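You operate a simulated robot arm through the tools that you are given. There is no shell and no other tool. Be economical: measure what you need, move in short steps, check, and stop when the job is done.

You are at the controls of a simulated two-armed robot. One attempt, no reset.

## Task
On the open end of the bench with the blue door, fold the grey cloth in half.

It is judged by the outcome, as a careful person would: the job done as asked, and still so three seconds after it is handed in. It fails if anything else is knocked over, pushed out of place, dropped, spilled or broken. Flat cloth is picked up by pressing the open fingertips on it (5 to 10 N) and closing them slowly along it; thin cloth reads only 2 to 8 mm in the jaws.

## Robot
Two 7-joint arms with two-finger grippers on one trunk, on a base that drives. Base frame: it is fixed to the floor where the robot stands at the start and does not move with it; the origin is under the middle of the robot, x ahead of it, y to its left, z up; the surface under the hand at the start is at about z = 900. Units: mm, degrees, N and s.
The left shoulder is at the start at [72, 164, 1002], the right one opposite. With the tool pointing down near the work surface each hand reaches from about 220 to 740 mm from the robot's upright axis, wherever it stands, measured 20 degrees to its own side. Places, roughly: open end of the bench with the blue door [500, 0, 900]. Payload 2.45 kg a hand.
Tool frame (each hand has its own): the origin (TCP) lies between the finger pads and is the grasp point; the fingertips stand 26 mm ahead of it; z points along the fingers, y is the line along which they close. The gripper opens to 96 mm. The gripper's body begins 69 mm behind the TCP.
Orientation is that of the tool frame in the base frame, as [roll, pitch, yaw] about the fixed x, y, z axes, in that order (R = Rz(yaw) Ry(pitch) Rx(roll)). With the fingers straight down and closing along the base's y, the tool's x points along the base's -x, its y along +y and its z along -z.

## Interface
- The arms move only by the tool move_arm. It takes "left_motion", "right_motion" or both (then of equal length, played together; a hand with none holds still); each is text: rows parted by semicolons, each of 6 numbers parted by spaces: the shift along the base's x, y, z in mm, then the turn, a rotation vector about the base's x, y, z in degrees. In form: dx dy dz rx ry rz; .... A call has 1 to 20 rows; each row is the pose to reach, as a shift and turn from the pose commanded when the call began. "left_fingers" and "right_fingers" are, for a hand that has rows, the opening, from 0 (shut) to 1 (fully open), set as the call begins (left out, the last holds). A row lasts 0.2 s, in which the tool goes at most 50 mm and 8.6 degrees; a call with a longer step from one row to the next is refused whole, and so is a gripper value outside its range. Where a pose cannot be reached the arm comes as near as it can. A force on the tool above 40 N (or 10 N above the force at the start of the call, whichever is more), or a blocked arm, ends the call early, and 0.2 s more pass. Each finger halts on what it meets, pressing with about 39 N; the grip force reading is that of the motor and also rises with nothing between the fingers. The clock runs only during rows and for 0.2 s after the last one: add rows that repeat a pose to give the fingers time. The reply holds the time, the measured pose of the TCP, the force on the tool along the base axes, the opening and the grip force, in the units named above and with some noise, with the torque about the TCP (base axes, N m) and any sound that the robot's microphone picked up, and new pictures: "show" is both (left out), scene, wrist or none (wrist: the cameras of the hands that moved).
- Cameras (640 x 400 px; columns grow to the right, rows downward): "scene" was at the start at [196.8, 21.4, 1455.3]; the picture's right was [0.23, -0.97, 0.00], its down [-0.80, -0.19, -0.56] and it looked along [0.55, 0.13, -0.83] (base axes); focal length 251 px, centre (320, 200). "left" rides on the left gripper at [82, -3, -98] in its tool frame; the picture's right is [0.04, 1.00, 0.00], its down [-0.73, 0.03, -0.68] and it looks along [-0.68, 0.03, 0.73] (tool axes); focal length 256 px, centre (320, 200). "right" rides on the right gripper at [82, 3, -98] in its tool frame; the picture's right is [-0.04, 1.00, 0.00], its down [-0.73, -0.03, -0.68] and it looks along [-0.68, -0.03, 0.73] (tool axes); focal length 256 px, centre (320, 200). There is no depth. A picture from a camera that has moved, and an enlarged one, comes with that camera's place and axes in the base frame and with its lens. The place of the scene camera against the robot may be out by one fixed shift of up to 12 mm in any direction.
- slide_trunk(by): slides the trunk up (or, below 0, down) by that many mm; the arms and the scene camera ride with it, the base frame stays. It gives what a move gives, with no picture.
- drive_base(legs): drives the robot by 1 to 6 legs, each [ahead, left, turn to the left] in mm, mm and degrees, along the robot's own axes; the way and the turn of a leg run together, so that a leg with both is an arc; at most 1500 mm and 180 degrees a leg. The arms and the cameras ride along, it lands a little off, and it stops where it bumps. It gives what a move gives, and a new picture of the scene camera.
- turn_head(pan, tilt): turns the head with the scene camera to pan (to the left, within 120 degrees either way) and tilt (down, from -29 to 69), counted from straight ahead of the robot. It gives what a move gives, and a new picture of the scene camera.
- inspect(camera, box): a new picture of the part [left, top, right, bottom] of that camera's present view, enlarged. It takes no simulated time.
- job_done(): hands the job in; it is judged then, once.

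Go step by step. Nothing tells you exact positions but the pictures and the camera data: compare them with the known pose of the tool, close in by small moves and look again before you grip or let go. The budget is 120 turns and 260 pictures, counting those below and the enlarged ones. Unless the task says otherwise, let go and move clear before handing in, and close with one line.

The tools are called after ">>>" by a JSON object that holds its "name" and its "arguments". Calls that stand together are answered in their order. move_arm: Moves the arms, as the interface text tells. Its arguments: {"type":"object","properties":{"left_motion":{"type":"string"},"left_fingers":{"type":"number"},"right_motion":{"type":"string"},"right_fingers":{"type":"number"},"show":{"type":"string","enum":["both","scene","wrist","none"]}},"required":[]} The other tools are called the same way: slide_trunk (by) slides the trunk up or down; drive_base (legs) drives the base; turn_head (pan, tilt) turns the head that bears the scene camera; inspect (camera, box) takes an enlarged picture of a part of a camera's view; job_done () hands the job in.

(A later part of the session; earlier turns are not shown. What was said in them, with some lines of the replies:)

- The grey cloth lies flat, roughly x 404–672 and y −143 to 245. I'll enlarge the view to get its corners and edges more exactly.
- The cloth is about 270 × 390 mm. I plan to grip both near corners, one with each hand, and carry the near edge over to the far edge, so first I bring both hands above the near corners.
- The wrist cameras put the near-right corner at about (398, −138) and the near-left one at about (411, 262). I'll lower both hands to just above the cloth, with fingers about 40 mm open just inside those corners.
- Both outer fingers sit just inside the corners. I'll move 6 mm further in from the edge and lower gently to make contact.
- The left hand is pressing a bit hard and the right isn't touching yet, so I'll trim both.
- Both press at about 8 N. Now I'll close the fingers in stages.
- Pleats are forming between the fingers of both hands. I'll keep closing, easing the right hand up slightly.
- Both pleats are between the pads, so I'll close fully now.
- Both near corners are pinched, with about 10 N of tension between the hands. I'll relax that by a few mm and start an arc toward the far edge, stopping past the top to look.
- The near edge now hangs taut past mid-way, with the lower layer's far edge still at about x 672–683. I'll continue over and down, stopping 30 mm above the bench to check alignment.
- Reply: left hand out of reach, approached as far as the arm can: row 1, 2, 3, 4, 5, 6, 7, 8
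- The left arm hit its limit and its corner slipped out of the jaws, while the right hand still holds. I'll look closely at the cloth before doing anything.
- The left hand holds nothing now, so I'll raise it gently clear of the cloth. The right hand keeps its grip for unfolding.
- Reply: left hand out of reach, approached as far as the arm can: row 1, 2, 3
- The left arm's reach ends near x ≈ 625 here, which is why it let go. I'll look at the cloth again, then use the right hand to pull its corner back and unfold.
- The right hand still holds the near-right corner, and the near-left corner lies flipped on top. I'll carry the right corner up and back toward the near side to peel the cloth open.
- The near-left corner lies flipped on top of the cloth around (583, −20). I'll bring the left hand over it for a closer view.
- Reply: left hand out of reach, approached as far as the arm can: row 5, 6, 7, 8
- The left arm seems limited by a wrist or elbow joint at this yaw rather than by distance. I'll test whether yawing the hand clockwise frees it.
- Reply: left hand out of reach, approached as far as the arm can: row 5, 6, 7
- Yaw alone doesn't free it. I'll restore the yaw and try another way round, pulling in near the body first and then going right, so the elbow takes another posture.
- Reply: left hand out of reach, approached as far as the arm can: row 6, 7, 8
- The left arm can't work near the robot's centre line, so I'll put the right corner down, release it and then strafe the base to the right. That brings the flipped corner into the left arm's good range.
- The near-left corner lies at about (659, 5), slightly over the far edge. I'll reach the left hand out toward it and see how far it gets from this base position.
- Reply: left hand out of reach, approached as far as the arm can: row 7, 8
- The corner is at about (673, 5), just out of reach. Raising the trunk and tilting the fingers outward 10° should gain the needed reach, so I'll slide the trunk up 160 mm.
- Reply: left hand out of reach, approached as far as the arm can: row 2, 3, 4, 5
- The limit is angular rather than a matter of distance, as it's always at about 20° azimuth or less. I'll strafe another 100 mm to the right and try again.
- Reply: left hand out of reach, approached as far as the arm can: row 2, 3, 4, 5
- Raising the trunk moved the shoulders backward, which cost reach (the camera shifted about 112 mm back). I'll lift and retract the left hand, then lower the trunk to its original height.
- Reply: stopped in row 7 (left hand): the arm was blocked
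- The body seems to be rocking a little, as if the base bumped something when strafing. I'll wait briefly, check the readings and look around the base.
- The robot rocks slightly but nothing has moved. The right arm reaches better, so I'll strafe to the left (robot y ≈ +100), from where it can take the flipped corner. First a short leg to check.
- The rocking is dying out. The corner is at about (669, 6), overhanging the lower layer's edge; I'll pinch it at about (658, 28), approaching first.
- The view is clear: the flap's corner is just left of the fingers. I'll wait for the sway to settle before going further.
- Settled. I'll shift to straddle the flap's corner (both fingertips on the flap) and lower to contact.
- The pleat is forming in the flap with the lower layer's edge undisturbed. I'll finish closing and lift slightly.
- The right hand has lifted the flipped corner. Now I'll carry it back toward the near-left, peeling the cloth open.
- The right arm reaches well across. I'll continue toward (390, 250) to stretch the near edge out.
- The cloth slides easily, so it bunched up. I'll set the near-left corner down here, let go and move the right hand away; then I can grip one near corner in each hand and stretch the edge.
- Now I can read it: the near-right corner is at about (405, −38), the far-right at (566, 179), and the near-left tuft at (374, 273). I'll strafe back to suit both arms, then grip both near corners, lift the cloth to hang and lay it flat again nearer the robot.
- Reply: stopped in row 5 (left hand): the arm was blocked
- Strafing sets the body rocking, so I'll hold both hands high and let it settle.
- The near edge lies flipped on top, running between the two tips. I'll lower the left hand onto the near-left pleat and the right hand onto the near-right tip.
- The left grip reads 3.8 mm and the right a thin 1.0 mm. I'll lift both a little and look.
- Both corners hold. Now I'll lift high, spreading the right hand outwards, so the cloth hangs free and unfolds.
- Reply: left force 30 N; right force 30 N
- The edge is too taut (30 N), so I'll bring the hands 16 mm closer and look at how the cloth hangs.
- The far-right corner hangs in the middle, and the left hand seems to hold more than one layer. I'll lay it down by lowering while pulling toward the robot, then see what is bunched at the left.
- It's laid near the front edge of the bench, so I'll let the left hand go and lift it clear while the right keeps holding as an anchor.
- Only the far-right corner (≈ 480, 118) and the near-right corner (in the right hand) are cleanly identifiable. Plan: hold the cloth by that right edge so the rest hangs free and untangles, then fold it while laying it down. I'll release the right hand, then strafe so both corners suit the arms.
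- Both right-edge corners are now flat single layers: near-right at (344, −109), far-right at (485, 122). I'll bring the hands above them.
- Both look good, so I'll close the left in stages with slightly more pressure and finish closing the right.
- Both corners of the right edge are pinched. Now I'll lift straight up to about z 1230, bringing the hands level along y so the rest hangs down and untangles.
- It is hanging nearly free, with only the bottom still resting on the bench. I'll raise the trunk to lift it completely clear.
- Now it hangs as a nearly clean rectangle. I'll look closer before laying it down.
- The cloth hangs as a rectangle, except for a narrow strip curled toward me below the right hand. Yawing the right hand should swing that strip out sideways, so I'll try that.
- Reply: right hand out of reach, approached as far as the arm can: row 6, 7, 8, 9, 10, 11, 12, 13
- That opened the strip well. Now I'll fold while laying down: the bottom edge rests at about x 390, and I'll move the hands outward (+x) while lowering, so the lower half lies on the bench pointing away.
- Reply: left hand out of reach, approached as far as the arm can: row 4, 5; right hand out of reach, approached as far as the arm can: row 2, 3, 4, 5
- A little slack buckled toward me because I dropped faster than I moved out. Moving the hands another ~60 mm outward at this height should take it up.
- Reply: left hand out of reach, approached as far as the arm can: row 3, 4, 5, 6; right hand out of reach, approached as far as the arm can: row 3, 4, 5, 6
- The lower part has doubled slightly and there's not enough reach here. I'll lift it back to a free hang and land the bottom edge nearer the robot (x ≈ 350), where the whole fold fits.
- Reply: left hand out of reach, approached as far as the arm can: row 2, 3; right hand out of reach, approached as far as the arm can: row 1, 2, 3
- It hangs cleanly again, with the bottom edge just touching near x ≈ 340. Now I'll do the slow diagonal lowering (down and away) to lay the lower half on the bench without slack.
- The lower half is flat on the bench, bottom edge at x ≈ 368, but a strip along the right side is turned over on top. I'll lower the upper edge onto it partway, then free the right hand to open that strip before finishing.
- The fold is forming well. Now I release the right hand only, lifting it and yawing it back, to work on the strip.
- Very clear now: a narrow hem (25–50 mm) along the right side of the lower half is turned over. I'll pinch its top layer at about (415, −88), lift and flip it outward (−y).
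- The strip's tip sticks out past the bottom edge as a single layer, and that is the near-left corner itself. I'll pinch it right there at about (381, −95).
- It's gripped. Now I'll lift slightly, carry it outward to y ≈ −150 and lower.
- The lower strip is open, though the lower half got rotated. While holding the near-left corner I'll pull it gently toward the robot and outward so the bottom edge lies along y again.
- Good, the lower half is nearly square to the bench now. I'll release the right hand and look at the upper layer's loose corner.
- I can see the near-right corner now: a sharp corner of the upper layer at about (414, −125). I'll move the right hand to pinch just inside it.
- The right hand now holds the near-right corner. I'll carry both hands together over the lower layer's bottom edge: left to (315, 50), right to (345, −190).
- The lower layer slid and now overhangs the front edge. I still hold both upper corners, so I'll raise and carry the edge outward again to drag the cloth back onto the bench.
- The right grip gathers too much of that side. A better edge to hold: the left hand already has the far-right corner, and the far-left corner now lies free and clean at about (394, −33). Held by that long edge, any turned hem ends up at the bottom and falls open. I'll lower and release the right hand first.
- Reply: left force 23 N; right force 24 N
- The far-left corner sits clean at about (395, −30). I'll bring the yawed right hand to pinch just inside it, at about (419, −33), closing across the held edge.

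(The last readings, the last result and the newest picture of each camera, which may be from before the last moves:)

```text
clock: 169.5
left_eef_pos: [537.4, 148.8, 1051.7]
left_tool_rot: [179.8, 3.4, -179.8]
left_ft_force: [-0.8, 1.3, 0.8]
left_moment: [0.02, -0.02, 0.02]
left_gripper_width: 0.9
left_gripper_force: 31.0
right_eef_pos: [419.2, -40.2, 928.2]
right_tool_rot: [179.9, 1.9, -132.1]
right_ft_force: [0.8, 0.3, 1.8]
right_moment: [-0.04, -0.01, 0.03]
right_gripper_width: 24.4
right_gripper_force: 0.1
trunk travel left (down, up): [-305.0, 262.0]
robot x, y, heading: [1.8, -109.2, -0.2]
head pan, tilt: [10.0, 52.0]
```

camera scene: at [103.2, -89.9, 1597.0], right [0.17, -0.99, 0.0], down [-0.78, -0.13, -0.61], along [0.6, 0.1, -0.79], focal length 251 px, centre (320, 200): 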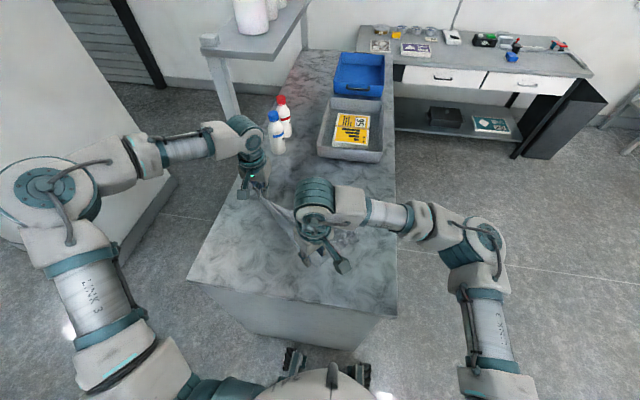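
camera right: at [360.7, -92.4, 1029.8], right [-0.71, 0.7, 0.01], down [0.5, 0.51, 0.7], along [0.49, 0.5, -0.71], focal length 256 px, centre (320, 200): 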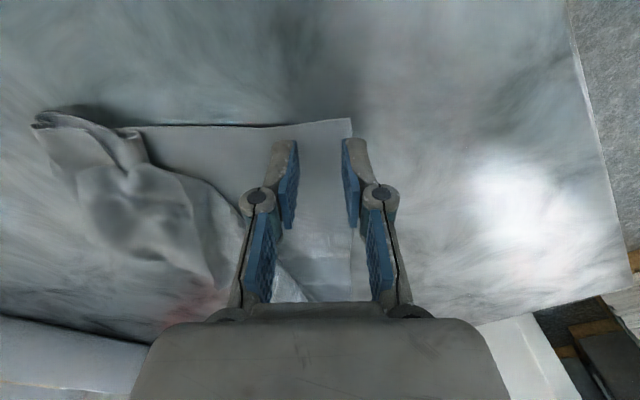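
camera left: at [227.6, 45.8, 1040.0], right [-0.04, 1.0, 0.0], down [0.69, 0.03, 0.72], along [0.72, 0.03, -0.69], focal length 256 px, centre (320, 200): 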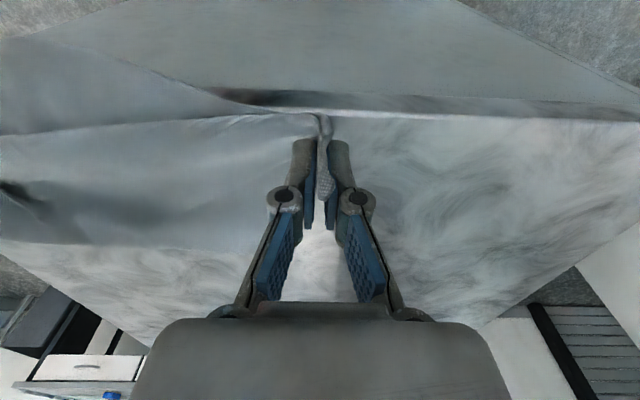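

>>> {"name": "move_arm", "arguments": {"right_motion": "0 0 -0.5 0 0 0", "right_fingers": 0.18, "show": "none"}}

>>> {"name": "move_arm", "arguments": {"right_motion": "0 0 0 0 0 0", "right_fingers": 0.1, "show": "none"}}

>>> {"name": "move_arm", "arguments": {"right_motion": "0 0 0 0 0 0;0 0 0 0 0 0", "right_fingers": 0, "show": "wrist"}}

```text
clock: 169.9
left_eef_pos: [537.2, 149.5, 1051.8]
left_tool_rot: [179.8, 3.3, -179.7]
left_ft_force: [-0.4, 0.0, -0.8]
left_moment: [0.02, -0.03, 0.0]
left_gripper_width: 4.3
left_gripper_force: 31.4
right_eef_pos: [418.4, -39.6, 927.8]
right_tool_rot: [179.9, 1.8, -132.1]
right_ft_force: [-0.5, 0.1, 6.7]
right_moment: [0.01, -0.01, 0.01]
right_gripper_width: 16.7
right_gripper_force: 0.1
trunk travel left (down, up): [-305.0, 262.0]
robot x, y, heading: [1.7, -105.5, -0.4]
head pan, tilt: [10.0, 52.0]
```

```text
clock: 170.3
left_eef_pos: [537.1, 148.7, 1052.3]
left_tool_rot: [179.7, 3.3, -179.8]
left_ft_force: [-0.6, 0.0, 2.6]
left_moment: [-0.01, 0.02, 0.0]
left_gripper_width: 0.7
left_gripper_force: 28.2
right_eef_pos: [418.3, -39.3, 928.3]
right_tool_rot: [180.0, 1.7, -132.1]
right_ft_force: [0.0, 0.8, 6.3]
right_moment: [-0.06, 0.04, -0.03]
right_gripper_width: 8.4
right_gripper_force: 0.0
trunk travel left (down, up): [-305.0, 262.0]
robot x, y, heading: [-0.5, -107.1, -0.5]
head pan, tilt: [10.0, 52.0]
```

```text
clock: 170.9
left_eef_pos: [536.8, 149.4, 1051.8]
left_tool_rot: [179.7, 3.4, -179.8]
left_ft_force: [0.8, -0.5, -0.8]
left_moment: [0.04, 0.01, 0.01]
left_gripper_width: 2.3
left_gripper_force: 28.5
right_eef_pos: [418.3, -40.4, 926.9]
right_tool_rot: [179.8, 1.7, -132.1]
right_ft_force: [1.2, -0.3, 1.2]
right_moment: [0.06, 0.03, 0.0]
right_gripper_width: 4.1
right_gripper_force: 30.6
trunk travel left (down, up): [-305.0, 262.0]
robot x, y, heading: [-0.0, -107.1, -0.2]
head pan, tilt: [10.0, 52.0]
camera right: at [359.6, -100.0, 1023.3], right [-0.71, 0.7, 0.01], down [0.5, 0.51, 0.7], along [0.49, 0.5, -0.71], focal length 256 px, centre (320, 200)
```

right: 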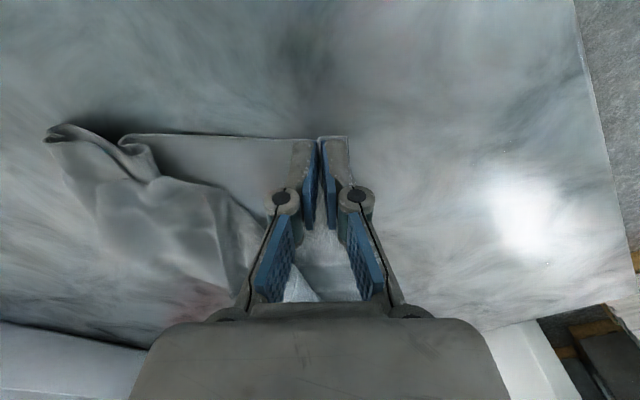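

That's a clean pinch. Now I'll raise both hands to z ≈ 1240 and spread them along y (about 335 mm apart), so the cloth hangs by its long edge.

>>> {"name": "move_arm", "arguments": {"left_motion": "-8 2 15 0 0 0;-16 5 30 0 0 0;-25 8 45 0 0 0;-34 11 60 0 0 0;-43 15 75 0 0 0;-52 19 90 0 0 0;-61 24 105 0 0 0;-70 29 120 0 0 0;-79 34 135 0 0 0;-88 40 150 0 0 0;-96 45 165 0 0 0;-102 50 178 0 0 0;-107 53 188 0 0 0;-107 53 188 0 0 0;-107 53 188 0 0 0;-107 53 188 0 0 0", "right_motion": "0 -3 20 0 0 0;0 -8 45 0 0 0;1 -14 70 0 0 0;2 -20 95 0 0 0;3 -27 120 0 0 0;4 -34 145 0 0 0;5 -42 170 0 0 0;6 -50 195 0 0 0;7 -58 220 0 0 0;8 -66 245 0 0 0;9 -74 270 0 0 0;11 -82 292 0 0 0;12 -90 313 0 0 0;12 -90 313 0 0 0;12 -90 313 0 0 0;12 -90 313 0 0 0", "show": "scene"}}

>>> {"name": "inspect", "arguments": {"camera": "scene", "box": [160, 80, 420, 300]}}

```text
clock: 174.3
left_eef_pos: [429.4, 202.3, 1239.8]
left_tool_rot: [179.8, 3.5, -179.8]
left_ft_force: [0.1, -0.6, -1.3]
left_moment: [-0.02, 0.01, 0.01]
left_gripper_width: 3.9
left_gripper_force: 34.7
right_eef_pos: [432.7, -129.2, 1241.3]
right_tool_rot: [179.9, 1.8, -132.1]
right_ft_force: [0.9, 0.2, 2.1]
right_moment: [0.0, -0.01, -0.01]
right_gripper_width: 3.4
right_gripper_force: 30.0
trunk travel left (down, up): [-305.0, 262.0]
robot x, y, heading: [2.1, -104.4, -0.2]
head pan, tilt: [10.0, 52.0]
camera scene: at [101.9, -90.4, 1597.1], right [0.17, -0.99, 0.0], down [-0.78, -0.13, -0.61], along [0.6, 0.1, -0.79], focal length 251 px, centre (320, 200)
```

scene: 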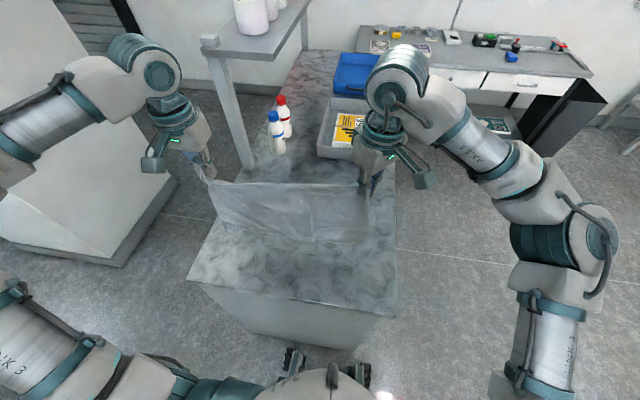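

```text
1.82 times, centred on (290, 190) of scene
camera zoom: at [101.9, -90.4, 1597.1], right [0.17, -0.99, 0.0], down [-0.78, -0.13, -0.61], along [0.6, 0.1, -0.79], focal length 456 px, centre (374, 218)
```

zoom: 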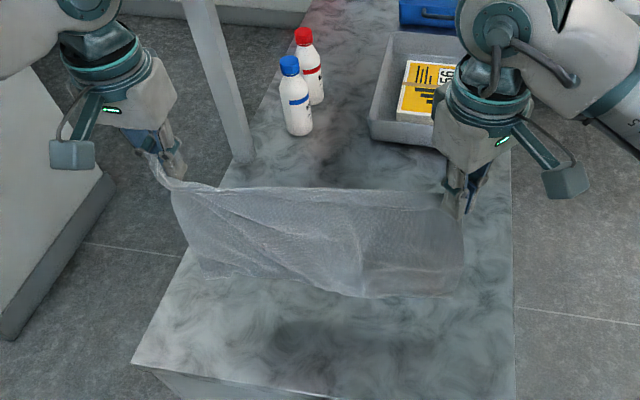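

Excellent: it hangs as a clean rectangle by the long edge. Now the fold: set the bottom edge down at x ≈ 375, then lower diagonally outward to lay the lower half.

>>> {"name": "move_arm", "arguments": {"left_motion": "-12 0 -14 0 0 0;-24 0 -28 0 0 0;-36 0 -42 0 0 0;-48 0 -56 0 0 0;-60 0 -70 0 0 0;-60 0 -70 0 0 0;-50 0 -80 0 0 0;-40 0 -90 0 0 0;-29 0 -100 0 0 0;-19 0 -110 0 0 0;-8 0 -120 0 0 0;2 0 -130 0 0 0;12 0 -140 0 0 0;23 0 -150 0 0 0;33 0 -160 0 0 0;44 0 -170 0 0 0;54 0 -180 0 0 0;65 0 -190 0 0 0;65 0 -190 0 0 0", "right_motion": "-12 0 -14 0 0 0;-24 0 -28 0 0 0;-36 0 -42 0 0 0;-48 0 -56 0 0 0;-60 0 -70 0 0 0;-60 0 -70 0 0 0;-50 0 -80 0 0 0;-40 0 -90 0 0 0;-29 0 -100 0 0 0;-19 0 -110 0 0 0;-8 0 -120 0 0 0;2 0 -130 0 0 0;12 0 -140 0 0 0;23 0 -150 0 0 0;33 0 -160 0 0 0;44 0 -170 0 0 0;54 0 -180 0 0 0;65 0 -190 0 0 0;65 0 -190 0 0 0", "show": "scene"}}

>>> {"name": "inspect", "arguments": {"camera": "scene", "box": [180, 140, 400, 310]}}

```text
clock: 178.3
left_eef_pos: [493.2, 203.4, 1049.6]
left_tool_rot: [179.9, 3.4, -179.7]
left_ft_force: [0.7, -0.8, 0.5]
left_moment: [0.0, 0.0, -0.01]
left_gripper_width: 2.9
left_gripper_force: 29.6
right_eef_pos: [495.1, -127.9, 1051.7]
right_tool_rot: [179.8, 1.8, -132.1]
right_ft_force: [-0.9, -0.3, 0.9]
right_moment: [0.01, -0.03, 0.02]
right_gripper_width: 1.6
right_gripper_force: 28.3
trunk travel left (down, up): [-305.0, 262.0]
robot x, y, heading: [1.3, -104.9, -0.1]
head pan, tilt: [10.0, 52.0]
camera scene: at [102.6, -90.4, 1597.1], right [0.17, -0.99, 0.0], down [-0.78, -0.13, -0.61], along [0.6, 0.1, -0.79], focal length 251 px, centre (320, 200)
```

scene: 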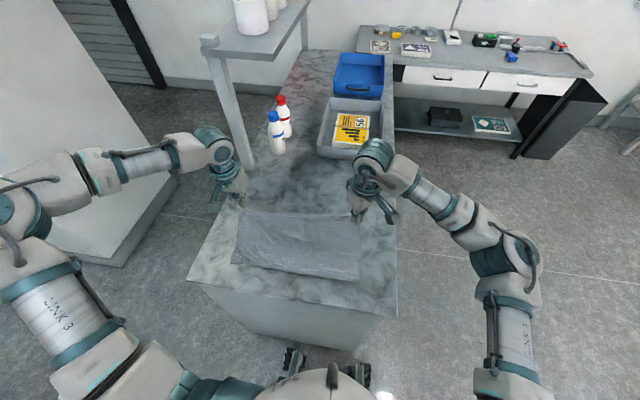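

```text
2.35 times, centred on (290, 225) of scene
camera zoom: at [102.6, -90.4, 1597.1], right [0.17, -0.99, 0.0], down [-0.78, -0.13, -0.61], along [0.6, 0.1, -0.79], focal length 591 px, centre (391, 141)
```

zoom: 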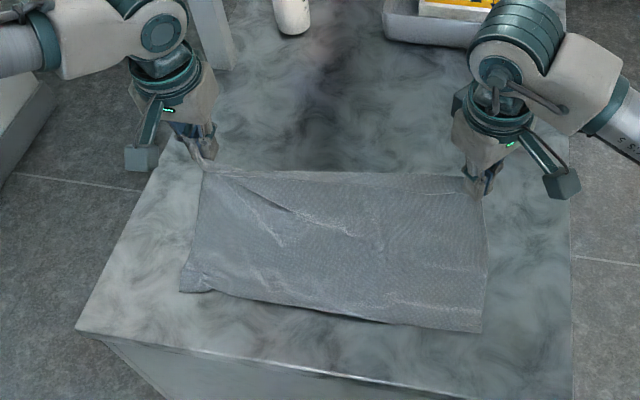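

Very good: the lower half lies flat with its edge from (355, 221) to (369, −157). Now I'll arc the held edge back over to land on that edge.

>>> {"name": "move_arm", "arguments": {"left_motion": "-11 0 0 0 0 0;-21 -1 -2 0 0 0;-32 -1 -4 0 0 0;-42 -1 -7 0 0 0;-52 -2 -11 0 0 0;-61 -2 -15 0 0 0;-70 -3 -21 0 0 0;-79 -3 -27 0 0 0;-87 -3 -34 0 0 0;-94 -3 -41 0 0 0;-101 -4 -49 0 0 0;-107 -4 -57 0 0 0;-112 -4 -66 0 0 0;-116 -4 -75 0 0 0;-119 -5 -84 0 0 0;-121 -5 -94 0 0 0;-123 -5 -104 0 0 0;-123 -5 -111 0 0 0;-123 -5 -111 0 0 0", "right_motion": "-10 -1 0 0 0 0;-20 -1 -2 0 0 0;-30 -2 -4 0 0 0;-39 -3 -7 0 0 0;-48 -4 -11 0 0 0;-57 -4 -15 0 0 0;-65 -5 -21 0 0 0;-73 -6 -27 0 0 0;-80 -7 -34 0 0 0;-87 -8 -41 0 0 0;-93 -9 -49 0 0 0;-99 -9 -57 0 0 0;-103 -10 -66 0 0 0;-107 -11 -75 0 0 0;-110 -12 -84 0 0 0;-112 -12 -94 0 0 0;-114 -13 -104 0 0 0;-114 -13 -113 0 0 0;-114 -13 -113 0 0 0", "show": "both"}}

>>> {"name": "inspect", "arguments": {"camera": "scene", "box": [180, 140, 400, 310]}}

```text
clock: 182.3
left_eef_pos: [370.6, 197.7, 938.2]
left_tool_rot: [179.7, 3.5, -179.8]
left_ft_force: [2.0, -0.5, 3.2]
left_moment: [0.02, -0.03, 0.0]
left_gripper_width: 0.2
left_gripper_force: 30.3
right_eef_pos: [384.4, -143.0, 938.5]
right_tool_rot: [179.7, 1.7, -132.1]
right_ft_force: [-0.5, 1.2, 1.4]
right_moment: [0.05, 0.04, -0.02]
right_gripper_width: 2.2
right_gripper_force: 29.2
trunk travel left (down, up): [-305.0, 262.0]
robot x, y, heading: [-0.2, -105.5, -0.5]
head pan, tilt: [10.0, 52.0]
camera scene: at [102.0, -90.8, 1597.1], right [0.17, -0.99, 0.0], down [-0.78, -0.13, -0.61], along [0.6, 0.1, -0.79], focal length 251 px, centre (320, 200)
camera right: at [323.9, -203.8, 1033.8], right [-0.71, 0.7, 0.01], down [0.5, 0.51, 0.7], along [0.49, 0.5, -0.71], focal length 256 px, centre (320, 200)
camera left: at [284.0, 194.4, 1031.0], right [-0.04, 1.0, 0.0], down [0.69, 0.03, 0.72], along [0.72, 0.03, -0.69], focal length 256 px, centre (320, 200)
```

scene: 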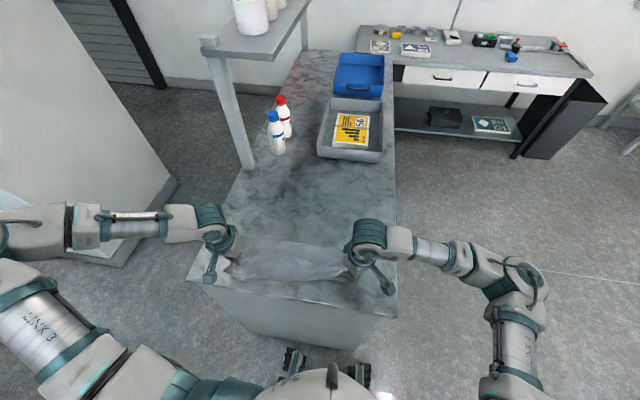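
right: 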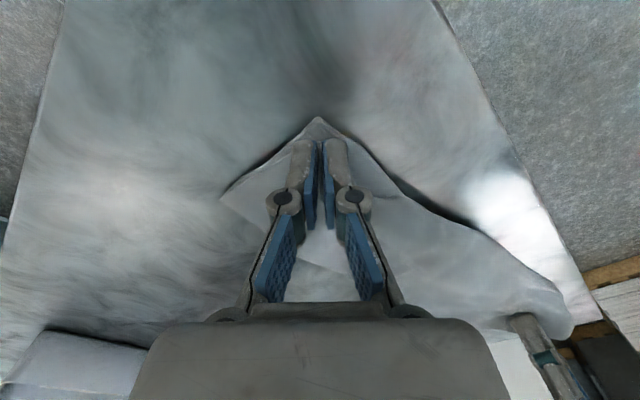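
left: 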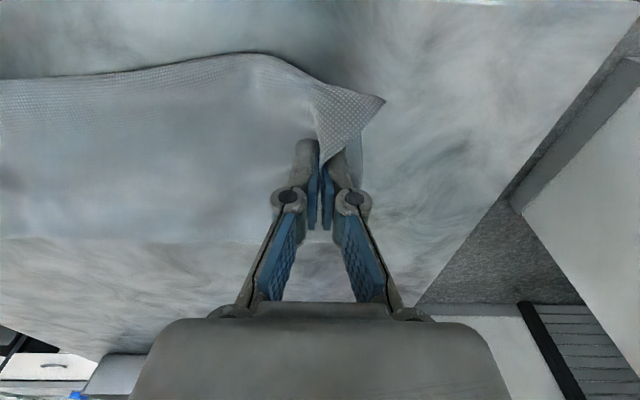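

```text
2.35 times, centred on (290, 225) of scene
camera zoom: at [102.0, -90.8, 1597.1], right [0.17, -0.99, 0.0], down [-0.78, -0.13, -0.61], along [0.6, 0.1, -0.79], focal length 591 px, centre (391, 141)
```

zoom: 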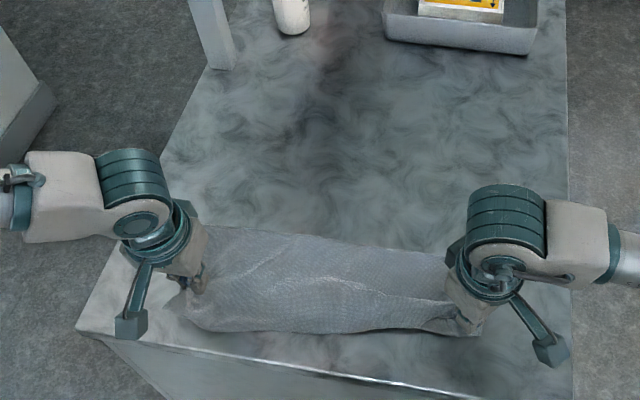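

The cloth is folded in half, edge on edge. I'll lower a touch, open the fingers slightly and lift straight up.

>>> {"name": "move_arm", "arguments": {"left_motion": "0 0 -4 0 0 0;0 0 -6 0 0 0;0 0 -6 0 0 0", "right_motion": "0 0 -4 0 0 0;0 0 -6 0 0 0;0 0 -6 0 0 0", "show": "none"}}

>>> {"name": "move_arm", "arguments": {"left_motion": "0 0 0 0 0 0;0 0 0 0 0 0;0 0 5 0 0 0;0 0 12 0 0 0;0 0 25 0 0 0;0 0 45 0 0 0;0 0 75 0 0 0;0 0 110 0 0 0;-5 30 130 0 0 0;-10 70 140 0 0 0;-10 110 140 0 0 0", "right_motion": "0 0 0 0 0 0;0 0 0 0 0 0;0 0 5 0 0 0;0 0 12 0 0 0;0 0 25 0 0 0;0 0 45 0 0 0;0 0 75 0 0 0;0 0 110 0 0 0;-5 -30 130 0 0 -8;-10 -70 140 0 0 -16;-10 -90 140 0 0 -24", "left_fingers": 0.22, "right_fingers": 0.22, "show": "both"}}

>>> {"name": "inspect", "arguments": {"camera": "scene", "box": [180, 180, 400, 310]}}

```text
clock: 183.1
left_eef_pos: [371.1, 197.4, 931.4]
left_tool_rot: [179.9, 3.3, -179.8]
left_ft_force: [0.0, -0.8, -1.0]
left_moment: [0.06, -0.03, 0.03]
left_gripper_width: 4.7
left_gripper_force: 31.0
right_eef_pos: [382.6, -142.9, 930.1]
right_tool_rot: [179.8, 1.8, -132.1]
right_ft_force: [0.1, 0.9, 0.4]
right_moment: [0.04, 0.0, -0.03]
right_gripper_width: 4.3
right_gripper_force: 30.2
trunk travel left (down, up): [-305.0, 262.0]
robot x, y, heading: [4.0, -105.1, -0.5]
head pan, tilt: [10.0, 52.0]
```

```text
clock: 185.5
left_eef_pos: [361.2, 308.0, 1071.2]
left_tool_rot: [179.8, 3.3, -179.8]
left_ft_force: [0.2, 1.0, -0.4]
left_moment: [-0.02, 0.01, -0.02]
left_gripper_width: 20.9
left_gripper_force: 0.1
right_eef_pos: [372.4, -230.9, 1070.4]
right_tool_rot: [179.8, 1.7, -156.2]
right_ft_force: [-0.3, -0.5, -0.3]
right_moment: [-0.01, -0.01, 0.03]
right_gripper_width: 21.2
right_gripper_force: 0.1
trunk travel left (down, up): [-305.0, 262.0]
robot x, y, heading: [-0.1, -106.9, -0.5]
head pan, tilt: [10.0, 52.0]
camera scene: at [101.5, -90.1, 1597.0], right [0.17, -0.99, 0.0], down [-0.78, -0.13, -0.61], along [0.6, 0.1, -0.79], focal length 251 px, centre (320, 200)
camera right: at [294.3, -261.9, 1166.0], right [-0.37, 0.93, 0.0], down [0.66, 0.26, 0.7], along [0.65, 0.26, -0.71], focal length 256 px, centre (320, 200)
camera left: at [273.8, 305.5, 1165.0], right [-0.04, 1.0, 0.0], down [0.69, 0.03, 0.72], along [0.72, 0.03, -0.69], focal length 256 px, centre (320, 200)
```

scene: 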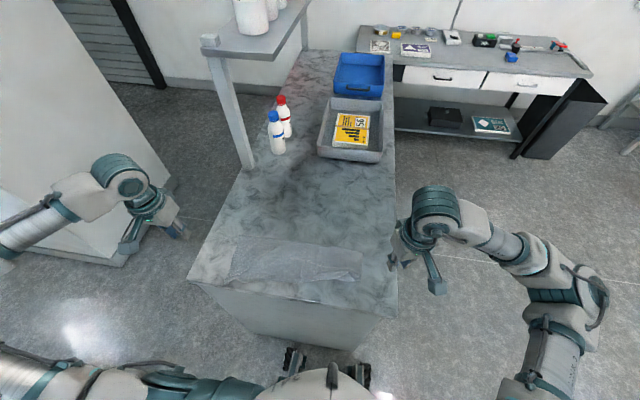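
right: 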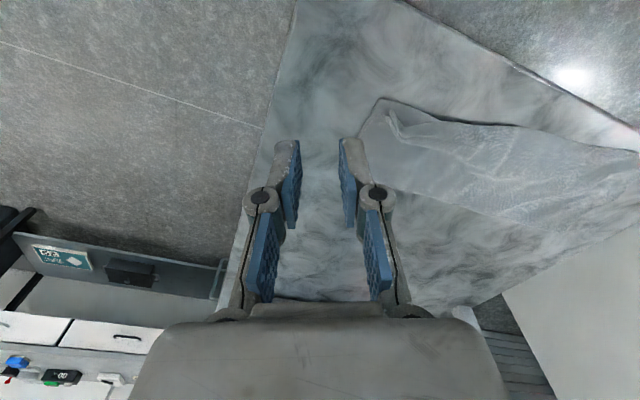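
left: 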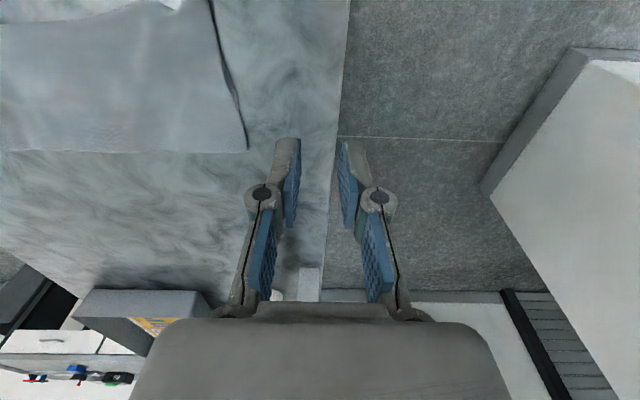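

```text
2.91 times, centred on (290, 245) of scene
camera zoom: at [101.5, -90.1, 1597.0], right [0.17, -0.99, 0.0], down [-0.78, -0.13, -0.61], along [0.6, 0.1, -0.79], focal length 730 px, centre (407, 69)
```

zoom: 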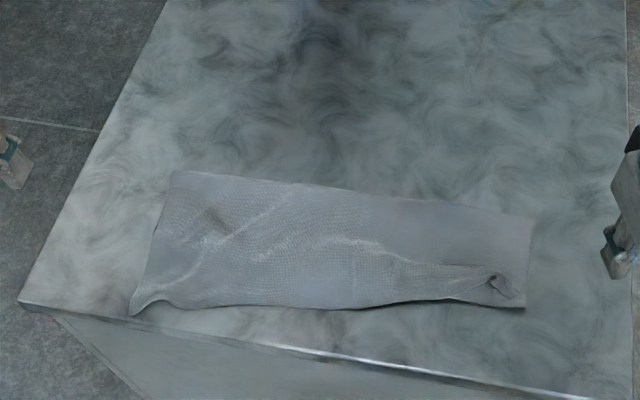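

The cloth now lies as a neat half-size rectangle. I'll look closely at both ends before deciding whether to tidy it.

>>> {"name": "inspect", "arguments": {"camera": "right", "box": [340, 70, 640, 270]}}

>>> {"name": "inspect", "arguments": {"camera": "left", "box": [0, 0, 270, 170]}}

>>> {"name": "inspect", "arguments": {"camera": "scene", "box": [215, 230, 305, 295]}}

```text
2.00 times, centred on (490, 170) of right
camera zoom: at [294.3, -261.9, 1166.0], right [-0.37, 0.93, 0.0], down [0.66, 0.26, 0.7], along [0.65, 0.26, -0.71], focal length 512 px, centre (-20, 260)
```

zoom: 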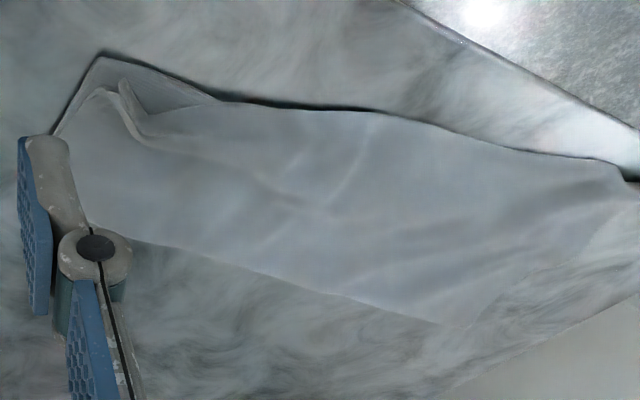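

```text
2.35 times, centred on (135, 85) of left
camera zoom: at [273.8, 305.5, 1165.0], right [-0.04, 1.0, 0.0], down [0.69, 0.03, 0.72], along [0.72, 0.03, -0.69], focal length 602 px, centre (755, 471)
```

zoom: 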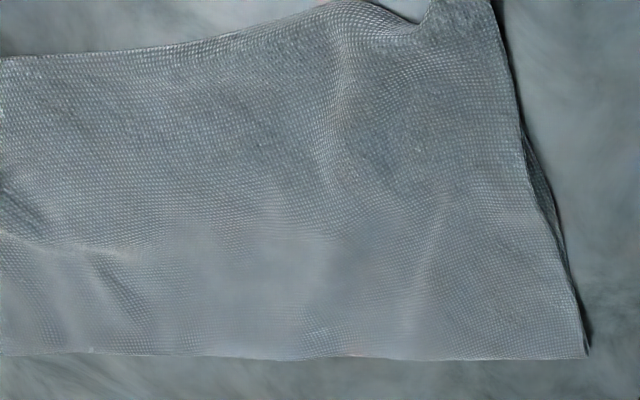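

```text
6.15 times, centred on (260, 262) of scene
camera zoom: at [101.5, -90.1, 1597.0], right [0.17, -0.99, 0.0], down [-0.78, -0.13, -0.61], along [0.6, 0.1, -0.79], focal length 1545 px, centre (689, -185)
```

zoom: 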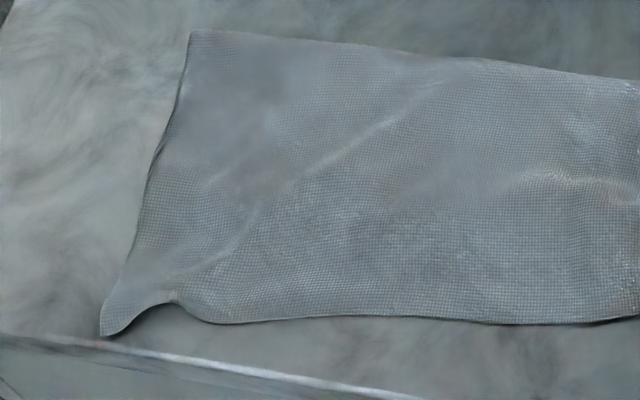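

The cloth lies folded in half, edges and corners nearly meeting, with only a small curl at one corner. The bottles, tray and the rest stand where they were, and both hands are open and clear, so I'm handing in.

>>> {"name": "job_done", "arguments": {}}

```text
The job is handed in.
```

The grey cloth is folded in half on the open end of the bench. The edges nearly meet: one corner has a small curl and another sticks out about 20 mm. The bottles, tray and everything else I could see are where they were, and both hands are open and clear.
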